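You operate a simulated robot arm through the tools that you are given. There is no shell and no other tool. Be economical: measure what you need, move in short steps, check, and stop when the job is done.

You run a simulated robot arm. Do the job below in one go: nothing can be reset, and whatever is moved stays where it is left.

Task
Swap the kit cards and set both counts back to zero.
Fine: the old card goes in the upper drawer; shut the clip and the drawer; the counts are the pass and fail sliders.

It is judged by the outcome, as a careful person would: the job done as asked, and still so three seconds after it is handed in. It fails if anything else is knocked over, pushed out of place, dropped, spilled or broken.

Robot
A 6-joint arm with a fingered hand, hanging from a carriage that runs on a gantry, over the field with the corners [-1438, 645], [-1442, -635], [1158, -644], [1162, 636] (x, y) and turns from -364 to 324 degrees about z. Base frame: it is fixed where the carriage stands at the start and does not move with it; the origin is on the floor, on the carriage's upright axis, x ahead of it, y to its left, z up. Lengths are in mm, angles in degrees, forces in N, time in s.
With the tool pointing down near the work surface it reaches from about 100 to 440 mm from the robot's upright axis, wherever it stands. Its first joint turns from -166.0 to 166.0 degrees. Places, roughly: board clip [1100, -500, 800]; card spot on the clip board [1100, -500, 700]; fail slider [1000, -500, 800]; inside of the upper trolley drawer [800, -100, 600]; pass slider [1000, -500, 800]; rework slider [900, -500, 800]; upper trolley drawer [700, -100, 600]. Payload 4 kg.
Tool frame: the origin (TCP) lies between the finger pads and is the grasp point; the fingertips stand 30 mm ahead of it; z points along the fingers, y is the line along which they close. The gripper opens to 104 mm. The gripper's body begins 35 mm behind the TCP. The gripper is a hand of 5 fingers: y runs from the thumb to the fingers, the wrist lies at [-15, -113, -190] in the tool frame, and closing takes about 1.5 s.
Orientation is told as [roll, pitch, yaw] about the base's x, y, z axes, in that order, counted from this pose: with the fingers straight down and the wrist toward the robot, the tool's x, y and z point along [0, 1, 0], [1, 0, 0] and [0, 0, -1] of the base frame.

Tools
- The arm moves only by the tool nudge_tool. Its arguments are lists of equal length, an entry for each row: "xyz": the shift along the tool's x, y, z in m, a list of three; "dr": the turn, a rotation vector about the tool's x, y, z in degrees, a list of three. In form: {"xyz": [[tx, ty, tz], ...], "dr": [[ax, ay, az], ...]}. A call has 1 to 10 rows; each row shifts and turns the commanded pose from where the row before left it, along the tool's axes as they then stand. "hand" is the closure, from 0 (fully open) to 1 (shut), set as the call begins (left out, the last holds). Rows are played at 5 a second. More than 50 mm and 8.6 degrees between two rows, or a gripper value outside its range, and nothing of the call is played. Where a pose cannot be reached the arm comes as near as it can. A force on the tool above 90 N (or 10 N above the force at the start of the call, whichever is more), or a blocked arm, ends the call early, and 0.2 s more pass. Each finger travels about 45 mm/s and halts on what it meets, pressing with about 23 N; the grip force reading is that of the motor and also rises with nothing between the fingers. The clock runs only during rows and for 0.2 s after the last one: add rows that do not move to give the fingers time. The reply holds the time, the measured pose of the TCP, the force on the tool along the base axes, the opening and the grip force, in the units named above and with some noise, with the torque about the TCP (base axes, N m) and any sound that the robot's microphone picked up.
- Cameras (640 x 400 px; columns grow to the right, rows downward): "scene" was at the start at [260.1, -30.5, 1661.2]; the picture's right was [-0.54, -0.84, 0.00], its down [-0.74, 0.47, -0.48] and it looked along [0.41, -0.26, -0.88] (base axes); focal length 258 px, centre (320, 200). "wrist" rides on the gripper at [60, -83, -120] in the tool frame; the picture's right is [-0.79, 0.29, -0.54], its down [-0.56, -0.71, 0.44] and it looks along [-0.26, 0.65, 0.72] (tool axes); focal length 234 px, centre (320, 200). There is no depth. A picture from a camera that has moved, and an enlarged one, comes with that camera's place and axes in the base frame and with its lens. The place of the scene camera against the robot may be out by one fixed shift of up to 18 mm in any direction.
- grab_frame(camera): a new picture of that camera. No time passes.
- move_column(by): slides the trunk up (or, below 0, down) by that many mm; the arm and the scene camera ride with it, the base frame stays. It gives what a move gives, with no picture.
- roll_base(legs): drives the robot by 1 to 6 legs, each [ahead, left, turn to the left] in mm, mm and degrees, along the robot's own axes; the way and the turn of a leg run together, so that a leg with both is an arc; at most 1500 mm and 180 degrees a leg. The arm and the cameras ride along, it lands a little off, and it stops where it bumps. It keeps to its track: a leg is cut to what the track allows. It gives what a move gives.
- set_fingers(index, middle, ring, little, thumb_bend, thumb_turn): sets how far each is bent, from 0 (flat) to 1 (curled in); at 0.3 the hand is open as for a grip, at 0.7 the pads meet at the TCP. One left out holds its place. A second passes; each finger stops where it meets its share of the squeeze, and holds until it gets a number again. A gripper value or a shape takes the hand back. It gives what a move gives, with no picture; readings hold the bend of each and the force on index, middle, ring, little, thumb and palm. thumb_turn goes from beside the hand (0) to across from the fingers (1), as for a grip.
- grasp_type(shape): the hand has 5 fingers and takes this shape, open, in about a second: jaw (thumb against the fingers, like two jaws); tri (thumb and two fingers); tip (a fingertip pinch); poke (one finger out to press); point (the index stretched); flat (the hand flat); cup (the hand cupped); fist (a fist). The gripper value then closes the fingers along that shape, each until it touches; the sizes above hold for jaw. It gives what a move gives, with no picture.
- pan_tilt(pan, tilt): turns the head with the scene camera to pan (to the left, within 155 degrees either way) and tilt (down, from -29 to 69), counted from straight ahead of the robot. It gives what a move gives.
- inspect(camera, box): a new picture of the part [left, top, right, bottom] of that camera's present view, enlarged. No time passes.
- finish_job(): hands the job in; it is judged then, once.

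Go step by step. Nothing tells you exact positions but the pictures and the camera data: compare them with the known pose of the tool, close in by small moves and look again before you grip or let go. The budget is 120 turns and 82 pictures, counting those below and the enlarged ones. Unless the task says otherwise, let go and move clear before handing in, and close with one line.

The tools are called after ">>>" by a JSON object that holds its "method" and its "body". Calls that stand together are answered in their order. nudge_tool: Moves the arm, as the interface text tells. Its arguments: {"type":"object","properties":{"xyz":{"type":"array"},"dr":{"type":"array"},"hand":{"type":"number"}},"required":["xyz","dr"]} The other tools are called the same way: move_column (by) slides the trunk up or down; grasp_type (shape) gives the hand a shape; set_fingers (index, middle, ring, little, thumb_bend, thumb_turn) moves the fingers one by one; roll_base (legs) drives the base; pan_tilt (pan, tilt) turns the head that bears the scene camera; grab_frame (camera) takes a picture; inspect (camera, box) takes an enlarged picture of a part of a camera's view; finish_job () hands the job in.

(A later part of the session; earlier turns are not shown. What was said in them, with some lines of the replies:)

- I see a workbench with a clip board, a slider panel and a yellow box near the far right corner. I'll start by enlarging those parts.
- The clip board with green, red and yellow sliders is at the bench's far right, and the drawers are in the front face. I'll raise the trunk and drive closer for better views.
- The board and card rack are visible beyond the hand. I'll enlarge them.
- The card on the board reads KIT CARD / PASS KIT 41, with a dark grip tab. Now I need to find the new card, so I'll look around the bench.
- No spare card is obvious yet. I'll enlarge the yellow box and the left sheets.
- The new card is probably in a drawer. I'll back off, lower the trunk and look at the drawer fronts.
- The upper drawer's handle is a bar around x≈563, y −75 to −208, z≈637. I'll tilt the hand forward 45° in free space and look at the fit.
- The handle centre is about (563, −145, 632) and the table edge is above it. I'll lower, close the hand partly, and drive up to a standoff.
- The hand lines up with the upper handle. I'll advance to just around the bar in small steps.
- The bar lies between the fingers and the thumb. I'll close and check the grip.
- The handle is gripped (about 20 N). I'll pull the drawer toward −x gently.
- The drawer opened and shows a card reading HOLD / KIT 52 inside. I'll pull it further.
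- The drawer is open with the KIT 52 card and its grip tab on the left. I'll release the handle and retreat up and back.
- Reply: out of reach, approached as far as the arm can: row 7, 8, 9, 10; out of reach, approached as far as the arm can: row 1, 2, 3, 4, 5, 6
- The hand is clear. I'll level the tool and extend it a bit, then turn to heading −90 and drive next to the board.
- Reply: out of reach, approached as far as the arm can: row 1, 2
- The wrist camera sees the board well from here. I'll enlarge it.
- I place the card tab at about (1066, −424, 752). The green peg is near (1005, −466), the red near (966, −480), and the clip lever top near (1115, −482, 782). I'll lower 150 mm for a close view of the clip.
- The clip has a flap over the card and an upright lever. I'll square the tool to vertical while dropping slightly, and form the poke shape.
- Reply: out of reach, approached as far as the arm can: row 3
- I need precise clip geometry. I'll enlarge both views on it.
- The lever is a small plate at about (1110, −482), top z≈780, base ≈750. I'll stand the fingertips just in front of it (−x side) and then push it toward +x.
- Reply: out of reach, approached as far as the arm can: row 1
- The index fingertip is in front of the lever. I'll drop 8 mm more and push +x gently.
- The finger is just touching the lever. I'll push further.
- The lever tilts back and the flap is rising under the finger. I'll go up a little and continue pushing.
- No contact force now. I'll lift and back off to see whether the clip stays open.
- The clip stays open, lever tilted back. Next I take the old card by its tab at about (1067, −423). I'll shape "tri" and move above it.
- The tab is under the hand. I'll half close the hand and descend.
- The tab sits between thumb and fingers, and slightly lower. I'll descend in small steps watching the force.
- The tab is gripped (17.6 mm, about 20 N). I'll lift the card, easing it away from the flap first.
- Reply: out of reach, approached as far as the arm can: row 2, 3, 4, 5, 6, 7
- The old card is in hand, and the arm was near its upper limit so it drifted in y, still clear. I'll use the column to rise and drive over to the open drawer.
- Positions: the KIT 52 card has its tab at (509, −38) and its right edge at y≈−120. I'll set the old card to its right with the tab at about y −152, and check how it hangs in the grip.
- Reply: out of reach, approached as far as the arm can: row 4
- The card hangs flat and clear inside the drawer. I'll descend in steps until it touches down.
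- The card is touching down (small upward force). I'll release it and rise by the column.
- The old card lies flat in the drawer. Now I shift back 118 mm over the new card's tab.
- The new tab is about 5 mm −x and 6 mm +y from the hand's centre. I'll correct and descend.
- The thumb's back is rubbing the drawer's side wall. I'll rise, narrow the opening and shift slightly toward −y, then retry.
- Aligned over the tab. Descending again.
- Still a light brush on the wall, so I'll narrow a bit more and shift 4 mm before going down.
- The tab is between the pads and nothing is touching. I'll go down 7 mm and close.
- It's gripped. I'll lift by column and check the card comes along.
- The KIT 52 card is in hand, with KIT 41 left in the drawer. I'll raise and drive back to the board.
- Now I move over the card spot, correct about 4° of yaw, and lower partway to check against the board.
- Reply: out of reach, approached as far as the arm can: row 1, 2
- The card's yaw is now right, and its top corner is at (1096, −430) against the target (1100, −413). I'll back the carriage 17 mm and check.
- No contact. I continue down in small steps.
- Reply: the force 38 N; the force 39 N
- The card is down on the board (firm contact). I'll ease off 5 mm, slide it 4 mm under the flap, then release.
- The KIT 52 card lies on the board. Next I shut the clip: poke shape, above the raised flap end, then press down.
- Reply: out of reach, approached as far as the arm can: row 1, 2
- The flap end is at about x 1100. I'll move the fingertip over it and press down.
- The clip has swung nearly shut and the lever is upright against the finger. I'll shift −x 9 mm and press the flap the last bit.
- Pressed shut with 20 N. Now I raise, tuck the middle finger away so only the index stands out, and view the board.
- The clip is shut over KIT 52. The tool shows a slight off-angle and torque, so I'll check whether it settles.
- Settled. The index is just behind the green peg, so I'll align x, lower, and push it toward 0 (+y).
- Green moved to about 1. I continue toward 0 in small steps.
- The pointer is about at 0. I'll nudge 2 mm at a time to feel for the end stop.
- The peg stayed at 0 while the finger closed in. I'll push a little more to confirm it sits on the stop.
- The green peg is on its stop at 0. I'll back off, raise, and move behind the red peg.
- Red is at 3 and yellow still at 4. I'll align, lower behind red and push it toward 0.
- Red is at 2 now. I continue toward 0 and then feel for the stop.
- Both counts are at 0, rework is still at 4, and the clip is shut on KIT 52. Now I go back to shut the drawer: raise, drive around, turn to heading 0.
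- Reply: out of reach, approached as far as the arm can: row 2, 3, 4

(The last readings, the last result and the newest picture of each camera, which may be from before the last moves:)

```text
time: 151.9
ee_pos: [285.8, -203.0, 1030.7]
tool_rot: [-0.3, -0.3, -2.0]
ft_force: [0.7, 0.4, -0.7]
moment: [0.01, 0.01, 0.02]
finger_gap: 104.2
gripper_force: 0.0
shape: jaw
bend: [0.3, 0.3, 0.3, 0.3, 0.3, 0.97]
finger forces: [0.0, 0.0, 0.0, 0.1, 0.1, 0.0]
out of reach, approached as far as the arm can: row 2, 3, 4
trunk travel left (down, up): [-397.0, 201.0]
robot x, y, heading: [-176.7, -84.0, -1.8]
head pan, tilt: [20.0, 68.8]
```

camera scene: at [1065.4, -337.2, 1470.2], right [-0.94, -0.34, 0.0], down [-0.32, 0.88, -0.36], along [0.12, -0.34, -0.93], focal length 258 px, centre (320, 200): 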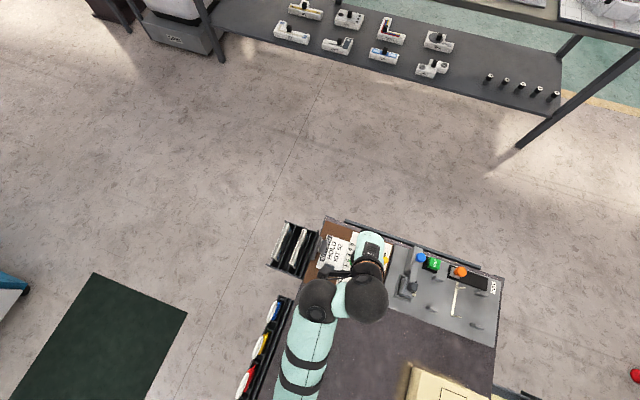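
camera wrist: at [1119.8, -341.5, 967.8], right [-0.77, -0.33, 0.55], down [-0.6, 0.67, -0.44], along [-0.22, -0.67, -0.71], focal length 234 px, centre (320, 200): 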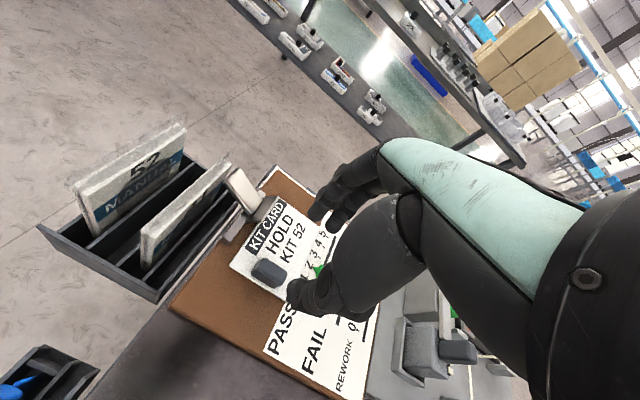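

Now tilt the hand forward 45°, correct heading and sideways offset.

>>> {"method": "roll_base", "body": {"legs": [[0, 42, 2]]}}

>>> {"method": "nudge_tool", "body": {"xyz": [[0, 0, 0], [0, 0, 0], [0, 0, 0], [0, 0, 0], [0, 0, 0], [0, 0, 0], [0, 0, 0]], "dr": [[-7.5, 0, 0], [-7.5, 0, 0], [-7.5, 0, 0], [-7.5, 0, 0], [-7.5, 0, 0], [-7.5, 0, 0], [0, 0, 0]], "hand": 0.5}}

```text
time: 152.8
ee_pos: [291.5, -146.4, 1029.9]
tool_rot: [-0.3, -0.3, -0.1]
ft_force: [0.4, 0.2, -0.1]
moment: [-0.01, 0.01, -0.01]
finger_gap: 103.9
gripper_force: 0.1
shape: jaw
bend: [0.3, 0.3, 0.3, 0.3, 0.3, 0.97]
finger forces: [0.0, 0.0, 0.0, 0.1, 0.1, 0.0]
trunk travel left (down, up): [-397.0, 201.0]
robot x, y, heading: [-171.1, -44.2, -0.2]
head pan, tilt: [20.0, 68.8]
```

```text
time: 154.4
ee_pos: [286.7, -129.8, 1267.8]
tool_rot: [-0.7, -39.0, 0.2]
ft_force: [68.5, -10.3, -30.9]
moment: [-1.63, -2.28, -2.83]
finger_gap: 52.3
gripper_force: 0.0
shape: jaw
bend: [0.74, 0.45, 0.41, 0.64, 0.69, 1.0]
finger forces: [0.0, 0.0, 0.0, 0.0, 0.0, 0.0]
out of reach, approached as far as the arm can: row 1, 2, 3, 4, 5, 6
trunk travel left (down, up): [-397.0, 201.0]
robot x, y, heading: [-175.7, -41.4, -0.3]
head pan, tilt: [20.0, 68.8]
```

The arm swung up unexpectedly to z 1268. I'll let it settle and look.

>>> {"method": "nudge_tool", "body": {"xyz": [[0, 0, 0], [0, 0, 0], [0, 0, 0], [0, 0, 0]], "dr": [[0, 0, 0], [0, 0, 0], [0, 0, 0], [0, 0, 0]]}}

>>> {"method": "pan_tilt", "body": {"pan": 0, "tilt": 50}}

>>> {"method": "grab_frame", "body": {"camera": "scene"}}

```text
time: 155.4
ee_pos: [286.7, -130.1, 1268.7]
tool_rot: [-0.3, -38.8, -0.2]
ft_force: [75.5, 3.5, -6.1]
moment: [-0.58, 2.29, -5.67]
finger_gap: 51.9
gripper_force: 0.1
shape: jaw
bend: [0.74, 0.45, 0.41, 0.64, 0.69, 1.0]
finger forces: [0.0, 0.0, 0.0, 0.0, 0.0, 0.1]
trunk travel left (down, up): [-397.0, 201.0]
robot x, y, heading: [-176.5, -45.3, -0.1]
head pan, tilt: [20.0, 68.8]
```

```text
time: 156.2
ee_pos: [286.1, -129.2, 1267.4]
tool_rot: [-0.5, -38.9, 0.0]
ft_force: [78.9, 6.5, -2.3]
moment: [-0.36, 3.2, -6.24]
finger_gap: 52.3
gripper_force: 0.0
shape: jaw
bend: [0.74, 0.45, 0.41, 0.64, 0.69, 1.0]
finger forces: [0.0, 0.0, 0.1, 0.1, 0.1, 0.0]
trunk travel left (down, up): [-397.0, 201.0]
robot x, y, heading: [-174.9, -44.9, -0.0]
head pan, tilt: [0.0, 50.0]
```

```text
6 pictures are left
camera scene: at [109.5, -39.0, 1675.1], right [0.0, -1.0, 0.0], down [-0.77, 0.0, -0.64], along [0.64, 0.0, -0.77], focal length 258 px, centre (320, 200)
```

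scene: 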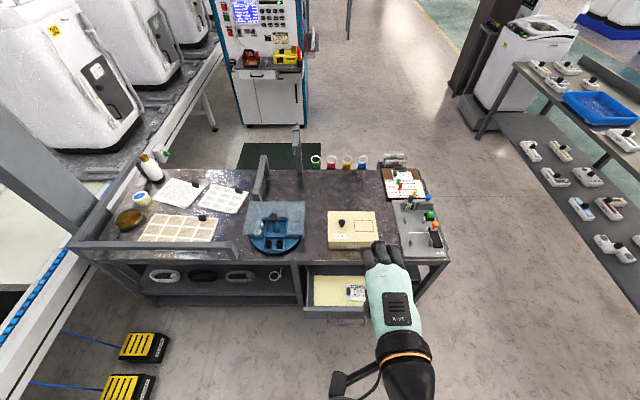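

The hand is wedged against the robot's own arm up high. Nothing in the scene is touched. I'll ease it down and forward.

>>> {"method": "nudge_tool", "body": {"xyz": [[0, -0.002, 0.02], [0, -0.003, 0.036], [0, -0.003, 0.036], [0, -0.003, 0.036], [0, 0, 0]], "dr": [[0, 0, 0], [0, 0, 0], [0, 0, 0], [0, 0, 0], [0, 0, 0]]}}

```text
time: 157.4
ee_pos: [301.4, -111.4, 1279.6]
tool_rot: [-0.5, -40.3, 0.3]
ft_force: [0.6, 0.1, 0.2]
moment: [0.0, 0.02, 0.02]
finger_gap: 52.3
gripper_force: 0.0
shape: jaw
bend: [0.74, 0.45, 0.41, 0.64, 0.69, 1.0]
finger forces: [0.1, 0.0, 0.0, 0.0, 0.0, 0.1]
out of reach, approached as far as the arm can: row 1, 2, 3, 4
trunk travel left (down, up): [-397.0, 201.0]
robot x, y, heading: [-175.8, -42.9, -0.1]
head pan, tilt: [0.0, 50.0]
```

Free now. I'll try extending forward, then down.

>>> {"method": "nudge_tool", "body": {"xyz": [[0, 0.023, 0.019], [0, 0.023, 0.019], [0, 0.023, 0.019], [0, 0.023, 0.019], [0, 0, 0]], "dr": [[0, 0, 0], [0, 0, 0], [0, 0, 0], [0, 0, 0], [0, 0, 0]]}}

>>> {"method": "nudge_tool", "body": {"xyz": [[0, -0.019, 0.023], [0, -0.019, 0.023], [0, -0.019, 0.023], [0, -0.019, 0.023], [0, 0, 0]], "dr": [[0, 0, 0], [0, 0, 0], [0, 0, 0], [0, 0, 0], [0, 0, 0]]}}

```text
time: 158.7
ee_pos: [383.1, -99.5, 1333.4]
tool_rot: [-0.5, -40.3, 0.2]
ft_force: [-0.1, -0.3, 0.2]
moment: [0.0, 0.0, -0.02]
finger_gap: 52.4
gripper_force: 0.1
shape: jaw
bend: [0.74, 0.45, 0.41, 0.64, 0.69, 1.0]
finger forces: [0.0, 0.1, 0.0, 0.0, 0.0, 0.0]
out of reach, approached as far as the arm can: row 1, 2, 3, 4
trunk travel left (down, up): [-397.0, 201.0]
robot x, y, heading: [-172.9, -41.7, -0.1]
head pan, tilt: [0.0, 50.0]
```

```text
time: 159.8
ee_pos: [329.8, -83.9, 1289.2]
tool_rot: [-0.5, -40.2, 0.2]
ft_force: [-0.1, 0.0, 0.6]
moment: [0.01, 0.02, 0.03]
finger_gap: 52.2
gripper_force: 0.0
shape: jaw
bend: [0.74, 0.45, 0.41, 0.64, 0.69, 1.0]
finger forces: [0.1, 0.0, 0.1, 0.0, 0.1, 0.0]
out of reach, approached as far as the arm can: row 1, 2, 3, 4
trunk travel left (down, up): [-397.0, 201.0]
robot x, y, heading: [-171.4, -44.2, 0.1]
head pan, tilt: [0.0, 50.0]
```

The pitched approach is blocked in this arm configuration. Instead I'll push the handle bar with the index finger, tool pointing straight down at heading −90, as I did with the lever. First I'll rotate the tool back to vertical up here.

>>> {"method": "nudge_tool", "body": {"xyz": [[0, 0, 0], [0, 0, 0], [0, 0, 0], [0, 0, 0], [0, 0, 0], [0, 0, 0], [0, 0, 0]], "dr": [[6.7, 0, 0], [6.7, 0, 0], [6.7, 0, 0], [6.7, 0, 0], [6.7, 0, 0], [6.7, 0, 0], [0, 0, 0]]}}

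```text
time: 161.4
ee_pos: [372.2, -82.8, 1243.7]
tool_rot: [-0.4, -0.4, -0.1]
ft_force: [-0.7, -0.2, 0.6]
moment: [0.01, -0.02, -0.02]
finger_gap: 52.5
gripper_force: 0.0
shape: jaw
bend: [0.74, 0.45, 0.41, 0.64, 0.69, 1.0]
finger forces: [0.0, 0.1, 0.0, 0.1, 0.0, 0.0]
out of reach, approached as far as the arm can: row 1, 5, 6
trunk travel left (down, up): [-397.0, 201.0]
robot x, y, heading: [-172.1, -42.2, -0.2]
head pan, tilt: [0.0, 50.0]
```

Vertical again. I'll bring the hand in and down, set poke with index only, turn to −90 and drive in front of the drawer.

>>> {"method": "nudge_tool", "body": {"xyz": [[0, -0.028, 0.04], [0, -0.028, 0.04], [0, -0.028, 0.04], [0, -0.028, 0.04], [0, -0.028, 0.04], [0, 0, 0]], "dr": [[0, 0, 0], [0, 0, 0], [0, 0, 0], [0, 0, 0], [0, 0, 0], [0, 0, 0]]}}

>>> {"method": "grasp_type", "body": {"shape": "poke"}}

>>> {"method": "set_fingers", "body": {"middle": 1.0}}

>>> {"method": "roll_base", "body": {"legs": [[0, 0, -90]]}}

```text
time: 162.8
ee_pos: [231.0, -83.9, 1043.7]
tool_rot: [-0.4, -0.3, -0.1]
ft_force: [0.5, 0.2, -0.3]
moment: [-0.02, -0.03, 0.03]
finger_gap: 52.3
gripper_force: 0.0
shape: jaw
bend: [0.74, 0.45, 0.41, 0.64, 0.69, 1.0]
finger forces: [0.1, 0.1, 0.0, 0.0, 0.0, 0.1]
trunk travel left (down, up): [-397.0, 201.0]
robot x, y, heading: [-171.6, -44.2, -0.2]
head pan, tilt: [0.0, 50.0]
```

```text
time: 163.8
ee_pos: [231.1, -84.2, 1044.1]
tool_rot: [-0.3, -0.4, -0.1]
ft_force: [-0.4, -0.2, 0.0]
moment: [0.02, 0.0, 0.01]
finger_gap: 0.0
gripper_force: 0.1
shape: poke
bend: [0.7, 0.7, 0.99, 0.99, 1.0, 1.0]
finger forces: [0.0, 0.1, 0.0, 0.0, 0.1, 0.0]
trunk travel left (down, up): [-397.0, 201.0]
robot x, y, heading: [-174.2, -42.5, -0.1]
head pan, tilt: [0.0, 50.0]
```

```text
time: 164.8
ee_pos: [231.3, -83.1, 1044.2]
tool_rot: [-0.3, -0.3, -0.1]
ft_force: [0.6, -0.2, -1.0]
moment: [0.02, 0.01, 0.02]
finger_gap: 29.7
gripper_force: 0.1
shape: fingers
bend: [0.7, 1.0, 0.99, 0.99, 1.0, 1.0]
finger forces: [0.0, 0.0, 0.0, 0.0, 0.1, 0.0]
trunk travel left (down, up): [-397.0, 201.0]
robot x, y, heading: [-173.6, -43.5, 0.0]
head pan, tilt: [0.0, 50.0]
```

```text
time: 169.0
ee_pos: [-215.3, -446.2, 1045.1]
tool_rot: [-0.3, -0.3, -90.4]
ft_force: [-0.7, 0.7, -0.2]
moment: [0.01, 0.0, -0.03]
finger_gap: 29.7
gripper_force: 0.1
shape: fingers
bend: [0.7, 1.0, 0.99, 0.99, 1.0, 1.0]
finger forces: [0.0, 0.0, 0.0, 0.0, 0.0, 0.0]
trunk travel left (down, up): [-397.0, 201.0]
robot x, y, heading: [-170.6, -44.7, -90.3]
head pan, tilt: [0.0, 50.0]
```

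>>> {"method": "roll_base", "body": {"legs": [[-346, 0, 0], [0, 520, 0]]}}

>>> {"method": "move_column", "body": {"by": -396}}

>>> {"method": "grab_frame", "body": {"camera": "wrist"}}

```text
time: 173.9
ee_pos: [303.1, -104.6, 1044.9]
tool_rot: [-0.3, -0.3, -90.9]
ft_force: [-0.2, 0.0, 0.6]
moment: [0.0, 0.01, 0.02]
finger_gap: 29.7
gripper_force: 0.1
shape: fingers
bend: [0.7, 1.0, 0.99, 0.99, 1.0, 1.0]
finger forces: [0.0, 0.0, 0.0, 0.1, 0.0, 0.0]
trunk travel left (down, up): [-397.0, 201.0]
robot x, y, heading: [350.6, 297.8, -90.9]
head pan, tilt: [0.0, 50.0]
```

```text
time: 177.7
ee_pos: [302.0, -104.3, 648.5]
tool_rot: [-0.3, -0.3, -90.9]
ft_force: [-0.1, -0.2, -0.3]
moment: [0.01, -0.01, 0.0]
finger_gap: 29.8
gripper_force: 0.1
shape: fingers
bend: [0.7, 1.0, 0.99, 0.99, 1.0, 1.0]
finger forces: [0.0, 0.0, 0.0, 0.1, 0.0, 0.0]
trunk travel left (down, up): [-1.0, 597.0]
robot x, y, heading: [347.5, 300.7, -90.7]
head pan, tilt: [0.0, 50.0]
```

```text
5 pictures are left
camera wrist: at [364.0, -20.9, 766.9], right [-0.79, -0.27, 0.55], down [-0.55, 0.71, -0.44], along [-0.27, -0.65, -0.71], focal length 234 px, centre (320, 200)
```

wrist: 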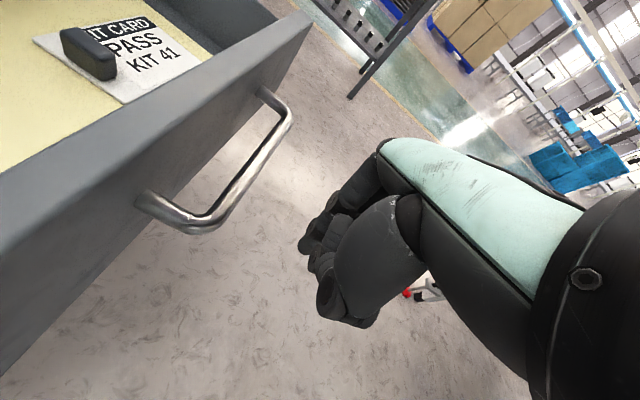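

The index is lined up to meet the bar. I'll push by driving +x in stages.

>>> {"method": "roll_base", "body": {"legs": [[0, 62, 0]]}}

>>> {"method": "nudge_tool", "body": {"xyz": [[0.01, 0, 0], [0.01, 0, 0], [0.01, 0, 0], [0.01, 0, 0], [0, 0, 0]], "dr": [[0, 0, 0], [0, 0, 0], [0, 0, 0], [0, 0, 0], [0, 0, 0]]}}

>>> {"method": "inspect", "body": {"camera": "wrist", "box": [40, 40, 440, 340]}}

```text
time: 178.7
ee_pos: [366.2, -106.0, 647.8]
tool_rot: [-0.3, -0.3, -91.1]
ft_force: [0.1, -0.1, 0.8]
moment: [0.01, 0.07, -0.02]
finger_gap: 29.3
gripper_force: 0.1
shape: fingers
bend: [0.7, 1.0, 0.99, 0.99, 1.0, 1.0]
finger forces: [0.1, 0.0, 0.0, 0.1, 0.0, 0.0]
trunk travel left (down, up): [-1.0, 597.0]
robot x, y, heading: [413.3, 296.9, -91.0]
head pan, tilt: [0.0, 50.0]
```

```text
time: 179.9
ee_pos: [403.9, -106.2, 649.1]
tool_rot: [-0.3, -0.4, -91.0]
ft_force: [-1.0, -0.9, 0.4]
moment: [0.0, 0.01, -0.02]
finger_gap: 29.8
gripper_force: 0.1
shape: fingers
bend: [0.7, 1.0, 0.99, 0.99, 1.0, 1.0]
finger forces: [0.0, 0.0, 0.0, 0.0, 0.1, 0.0]
trunk travel left (down, up): [-1.0, 597.0]
robot x, y, heading: [408.8, 296.2, -91.0]
head pan, tilt: [0.0, 50.0]
```

```text
1.33 times, centred on (240, 190) of wrist
camera zoom: at [465.4, -22.7, 767.1], right [-0.79, -0.27, 0.55], down [-0.55, 0.71, -0.44], along [-0.27, -0.65, -0.71], focal length 312 px, centre (427, 213)
```

zoom: 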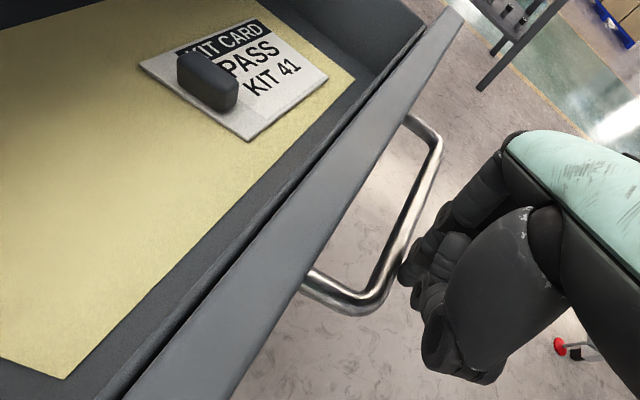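

Contact is made and the drawer moves with little force. I continue the push.

>>> {"method": "nudge_tool", "body": {"xyz": [[0.01, 0, 0], [0.01, 0, 0], [0.01, 0, 0], [0.01, 0, 0], [0.01, 0, 0], [0.01, 0, 0], [0.01, 0, 0], [0.01, 0, 0], [0.01, 0, 0], [0, 0, 0]], "dr": [[0, 0, 0], [0, 0, 0], [0, 0, 0], [0, 0, 0], [0, 0, 0], [0, 0, 0], [0, 0, 0], [0, 0, 0], [0, 0, 0], [0, 0, 0]]}}

>>> {"method": "grab_frame", "body": {"camera": "wrist"}}

```text
time: 182.1
ee_pos: [494.7, -106.5, 647.3]
tool_rot: [-0.3, -0.3, -91.0]
ft_force: [0.1, -0.4, 0.6]
moment: [0.01, 0.0, 0.04]
finger_gap: 29.7
gripper_force: 0.0
shape: fingers
bend: [0.7, 1.0, 0.99, 0.99, 1.0, 1.0]
finger forces: [0.1, 0.0, 0.0, 0.1, 0.0, 0.1]
trunk travel left (down, up): [-1.0, 597.0]
robot x, y, heading: [409.7, 299.0, -90.9]
head pan, tilt: [0.0, 50.0]
```

```text
3 pictures are left
camera wrist: at [555.9, -23.9, 766.2], right [-0.79, -0.27, 0.55], down [-0.55, 0.71, -0.44], along [-0.27, -0.65, -0.71], focal length 234 px, centre (320, 200)
```

wrist: 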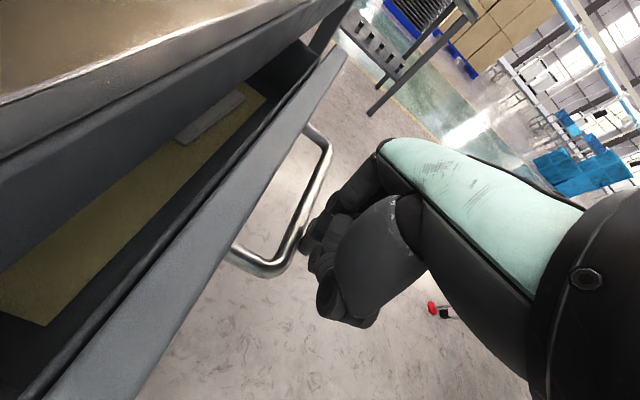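

>>> {"method": "nudge_tool", "body": {"xyz": [[0.01, 0, 0], [0.01, 0, 0], [0.01, 0, 0], [0.01, 0, 0], [0.006, 0, 0], [0, 0, 0]], "dr": [[0, 0, 0], [0, 0, 0], [0, 0, 0], [0, 0, 0], [0, 0, 0], [0, 0, 0]]}}

>>> {"method": "nudge_tool", "body": {"xyz": [[0.003, 0, 0], [0.003, 0, 0], [0, 0, 0]], "dr": [[0, 0, 0], [0, 0, 0], [0, 0, 0]]}}

>>> {"method": "nudge_tool", "body": {"xyz": [[0.003, 0, 0], [0.003, 0, 0], [0, 0, 0]], "dr": [[0, 0, 0], [0, 0, 0], [0, 0, 0]]}}

```text
time: 183.5
ee_pos: [540.2, -107.8, 647.8]
tool_rot: [-0.3, -0.3, -91.0]
ft_force: [-0.1, 0.4, -0.2]
moment: [-0.01, 0.02, 0.01]
finger_gap: 29.4
gripper_force: 0.0
shape: fingers
bend: [0.7, 1.0, 0.99, 0.99, 1.0, 1.0]
finger forces: [0.0, 0.1, 0.0, 0.0, 0.0, 0.0]
trunk travel left (down, up): [-1.0, 597.0]
robot x, y, heading: [411.7, 297.0, -90.7]
head pan, tilt: [0.0, 50.0]
```

```text
time: 184.3
ee_pos: [546.8, -107.8, 647.3]
tool_rot: [-0.3, -0.2, -91.0]
ft_force: [-0.9, -0.3, -0.5]
moment: [-0.01, 0.01, 0.01]
finger_gap: 29.5
gripper_force: 0.7
shape: fingers
bend: [0.7, 1.0, 0.99, 0.99, 1.0, 1.0]
finger forces: [0.3, 0.0, 0.1, 0.1, 0.0, 0.0]
trunk travel left (down, up): [-1.0, 597.0]
robot x, y, heading: [413.9, 295.6, -90.8]
head pan, tilt: [0.0, 50.0]
```

```text
time: 185.1
ee_pos: [549.6, -108.0, 647.4]
tool_rot: [-0.5, -0.3, -91.1]
ft_force: [-8.9, -0.1, -0.7]
moment: [-0.01, 0.17, -0.02]
finger_gap: 29.6
gripper_force: 4.6
shape: fingers
bend: [0.7, 1.0, 0.99, 0.99, 1.0, 1.0]
finger forces: [9.3, 0.0, 0.0, 0.0, 0.1, 0.0]
trunk travel left (down, up): [-1.0, 597.0]
robot x, y, heading: [412.5, 299.7, -91.0]
head pan, tilt: [0.0, 50.0]
```

The force rose to 9 N at the stop, so the drawer is home. I'll back away in −x, raise, and check.

>>> {"method": "nudge_tool", "body": {"xyz": [[-0.02, 0, 0], [-0.03, 0, 0], [-0.03, 0, 0], [-0.03, 0, 0], [-0.03, 0, 0], [0, 0, 0]], "dr": [[0, 0, 0], [0, 0, 0], [0, 0, 0], [0, 0, 0], [0, 0, 0], [0, 0, 0]]}}

>>> {"method": "move_column", "body": {"by": 350}}

>>> {"method": "roll_base", "body": {"legs": [[0, -350, 0]]}}

>>> {"method": "pan_tilt", "body": {"pan": 70, "tilt": 48}}

>>> {"method": "grab_frame", "body": {"camera": "scene"}}

```text
time: 186.5
ee_pos: [413.9, -105.9, 647.4]
tool_rot: [-0.4, -0.3, -90.9]
ft_force: [0.0, -0.5, -0.2]
moment: [0.0, 0.0, 0.02]
finger_gap: 29.6
gripper_force: 0.1
shape: fingers
bend: [0.7, 1.0, 0.99, 0.99, 1.0, 1.0]
finger forces: [0.0, 0.1, 0.0, 0.0, 0.0, 0.0]
trunk travel left (down, up): [-1.0, 597.0]
robot x, y, heading: [415.0, 295.9, -91.0]
head pan, tilt: [0.0, 50.0]
```

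```text
time: 189.9
ee_pos: [414.2, -106.1, 998.6]
tool_rot: [-0.3, -0.2, -90.9]
ft_force: [0.1, 0.1, -0.4]
moment: [0.03, 0.03, -0.04]
finger_gap: 29.6
gripper_force: 0.0
shape: fingers
bend: [0.7, 1.0, 0.99, 0.99, 1.0, 1.0]
finger forces: [0.1, 0.0, 0.0, 0.1, 0.0, 0.0]
trunk travel left (down, up): [-351.0, 247.0]
robot x, y, heading: [409.8, 301.0, -90.9]
head pan, tilt: [0.0, 50.0]
```

```text
time: 192.1
ee_pos: [66.9, -100.5, 997.1]
tool_rot: [-0.3, -0.3, -91.2]
ft_force: [-0.3, 0.4, -0.7]
moment: [-0.01, -0.02, -0.01]
finger_gap: 29.3
gripper_force: 0.1
shape: fingers
bend: [0.7, 1.0, 0.99, 0.99, 1.0, 1.0]
finger forces: [0.0, 0.0, 0.0, 0.0, 0.0, 0.0]
trunk travel left (down, up): [-351.0, 247.0]
robot x, y, heading: [64.5, 305.6, -91.0]
head pan, tilt: [0.0, 50.0]
```

```text
time: 193.5
ee_pos: [66.6, -99.8, 997.1]
tool_rot: [-0.3, -0.3, -91.2]
ft_force: [0.6, -0.5, -0.3]
moment: [0.04, 0.02, 0.0]
finger_gap: 29.5
gripper_force: 0.0
shape: fingers
bend: [0.7, 1.0, 0.99, 0.99, 1.0, 1.0]
finger forces: [0.0, 0.1, 0.0, 0.0, 0.0, 0.0]
trunk travel left (down, up): [-351.0, 247.0]
robot x, y, heading: [68.1, 303.1, -91.2]
head pan, tilt: [70.0, 48.0]
```

```text
2 pictures are left
camera scene: at [140.5, 79.8, 1631.9], right [-0.36, -0.93, 0.0], down [-0.69, 0.27, -0.67], along [0.62, -0.24, -0.74], focal length 258 px, centre (320, 200)
```

scene: 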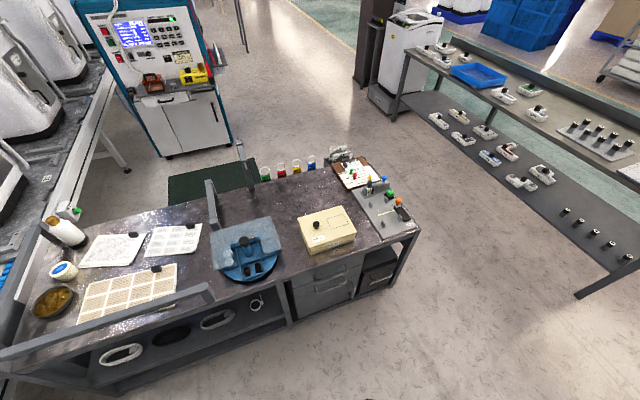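

The drawer looks shut and the bench undisturbed. One last enlarged check.

>>> {"method": "inspect", "body": {"camera": "scene", "box": [270, 140, 430, 310]}}

>>> {"method": "inspect", "body": {"camera": "scene", "box": [320, 140, 400, 200]}}

```text
2.35 times, centred on (350, 225) of scene
camera zoom: at [140.5, 79.8, 1631.9], right [-0.36, -0.93, 0.0], down [-0.69, 0.27, -0.67], along [0.62, -0.24, -0.74], focal length 607 px, centre (249, 141)
```

zoom: 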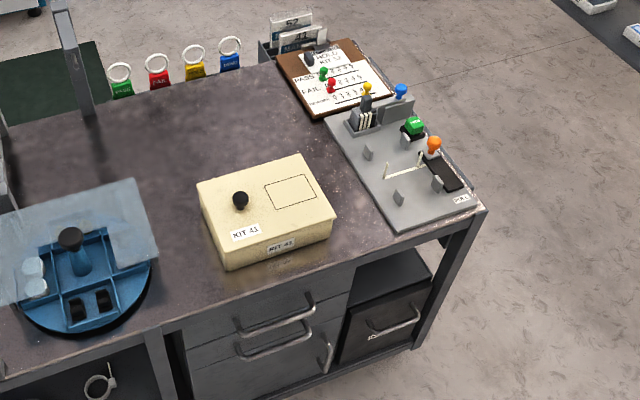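

```text
6.67 times, centred on (360, 170) of scene
camera zoom: at [140.5, 79.8, 1631.9], right [-0.36, -0.93, 0.0], down [-0.69, 0.27, -0.67], along [0.62, -0.24, -0.74], focal length 1721 px, centre (53, 400)
```

zoom: 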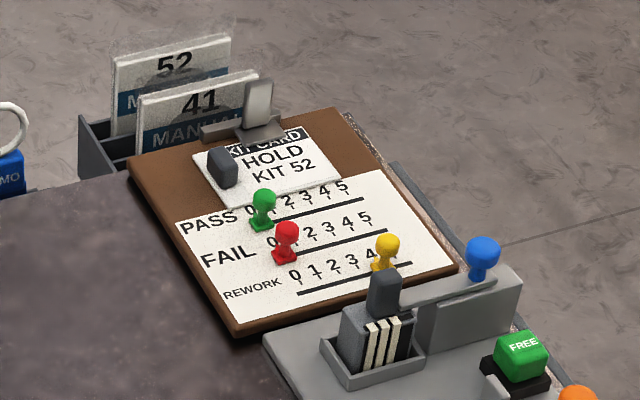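

KIT 52 is under the shut clip, both counts are at 0, rework is still at 4, and the upper drawer is shut. I'm handing the job in.

>>> {"method": "finish_job", "body": {}}

```text
The job is handed in.
```

The kit cards are swapped: KIT 52 is under the shut clip and the old KIT 41 card is in the shut upper drawer. The pass and fail sliders are at zero.
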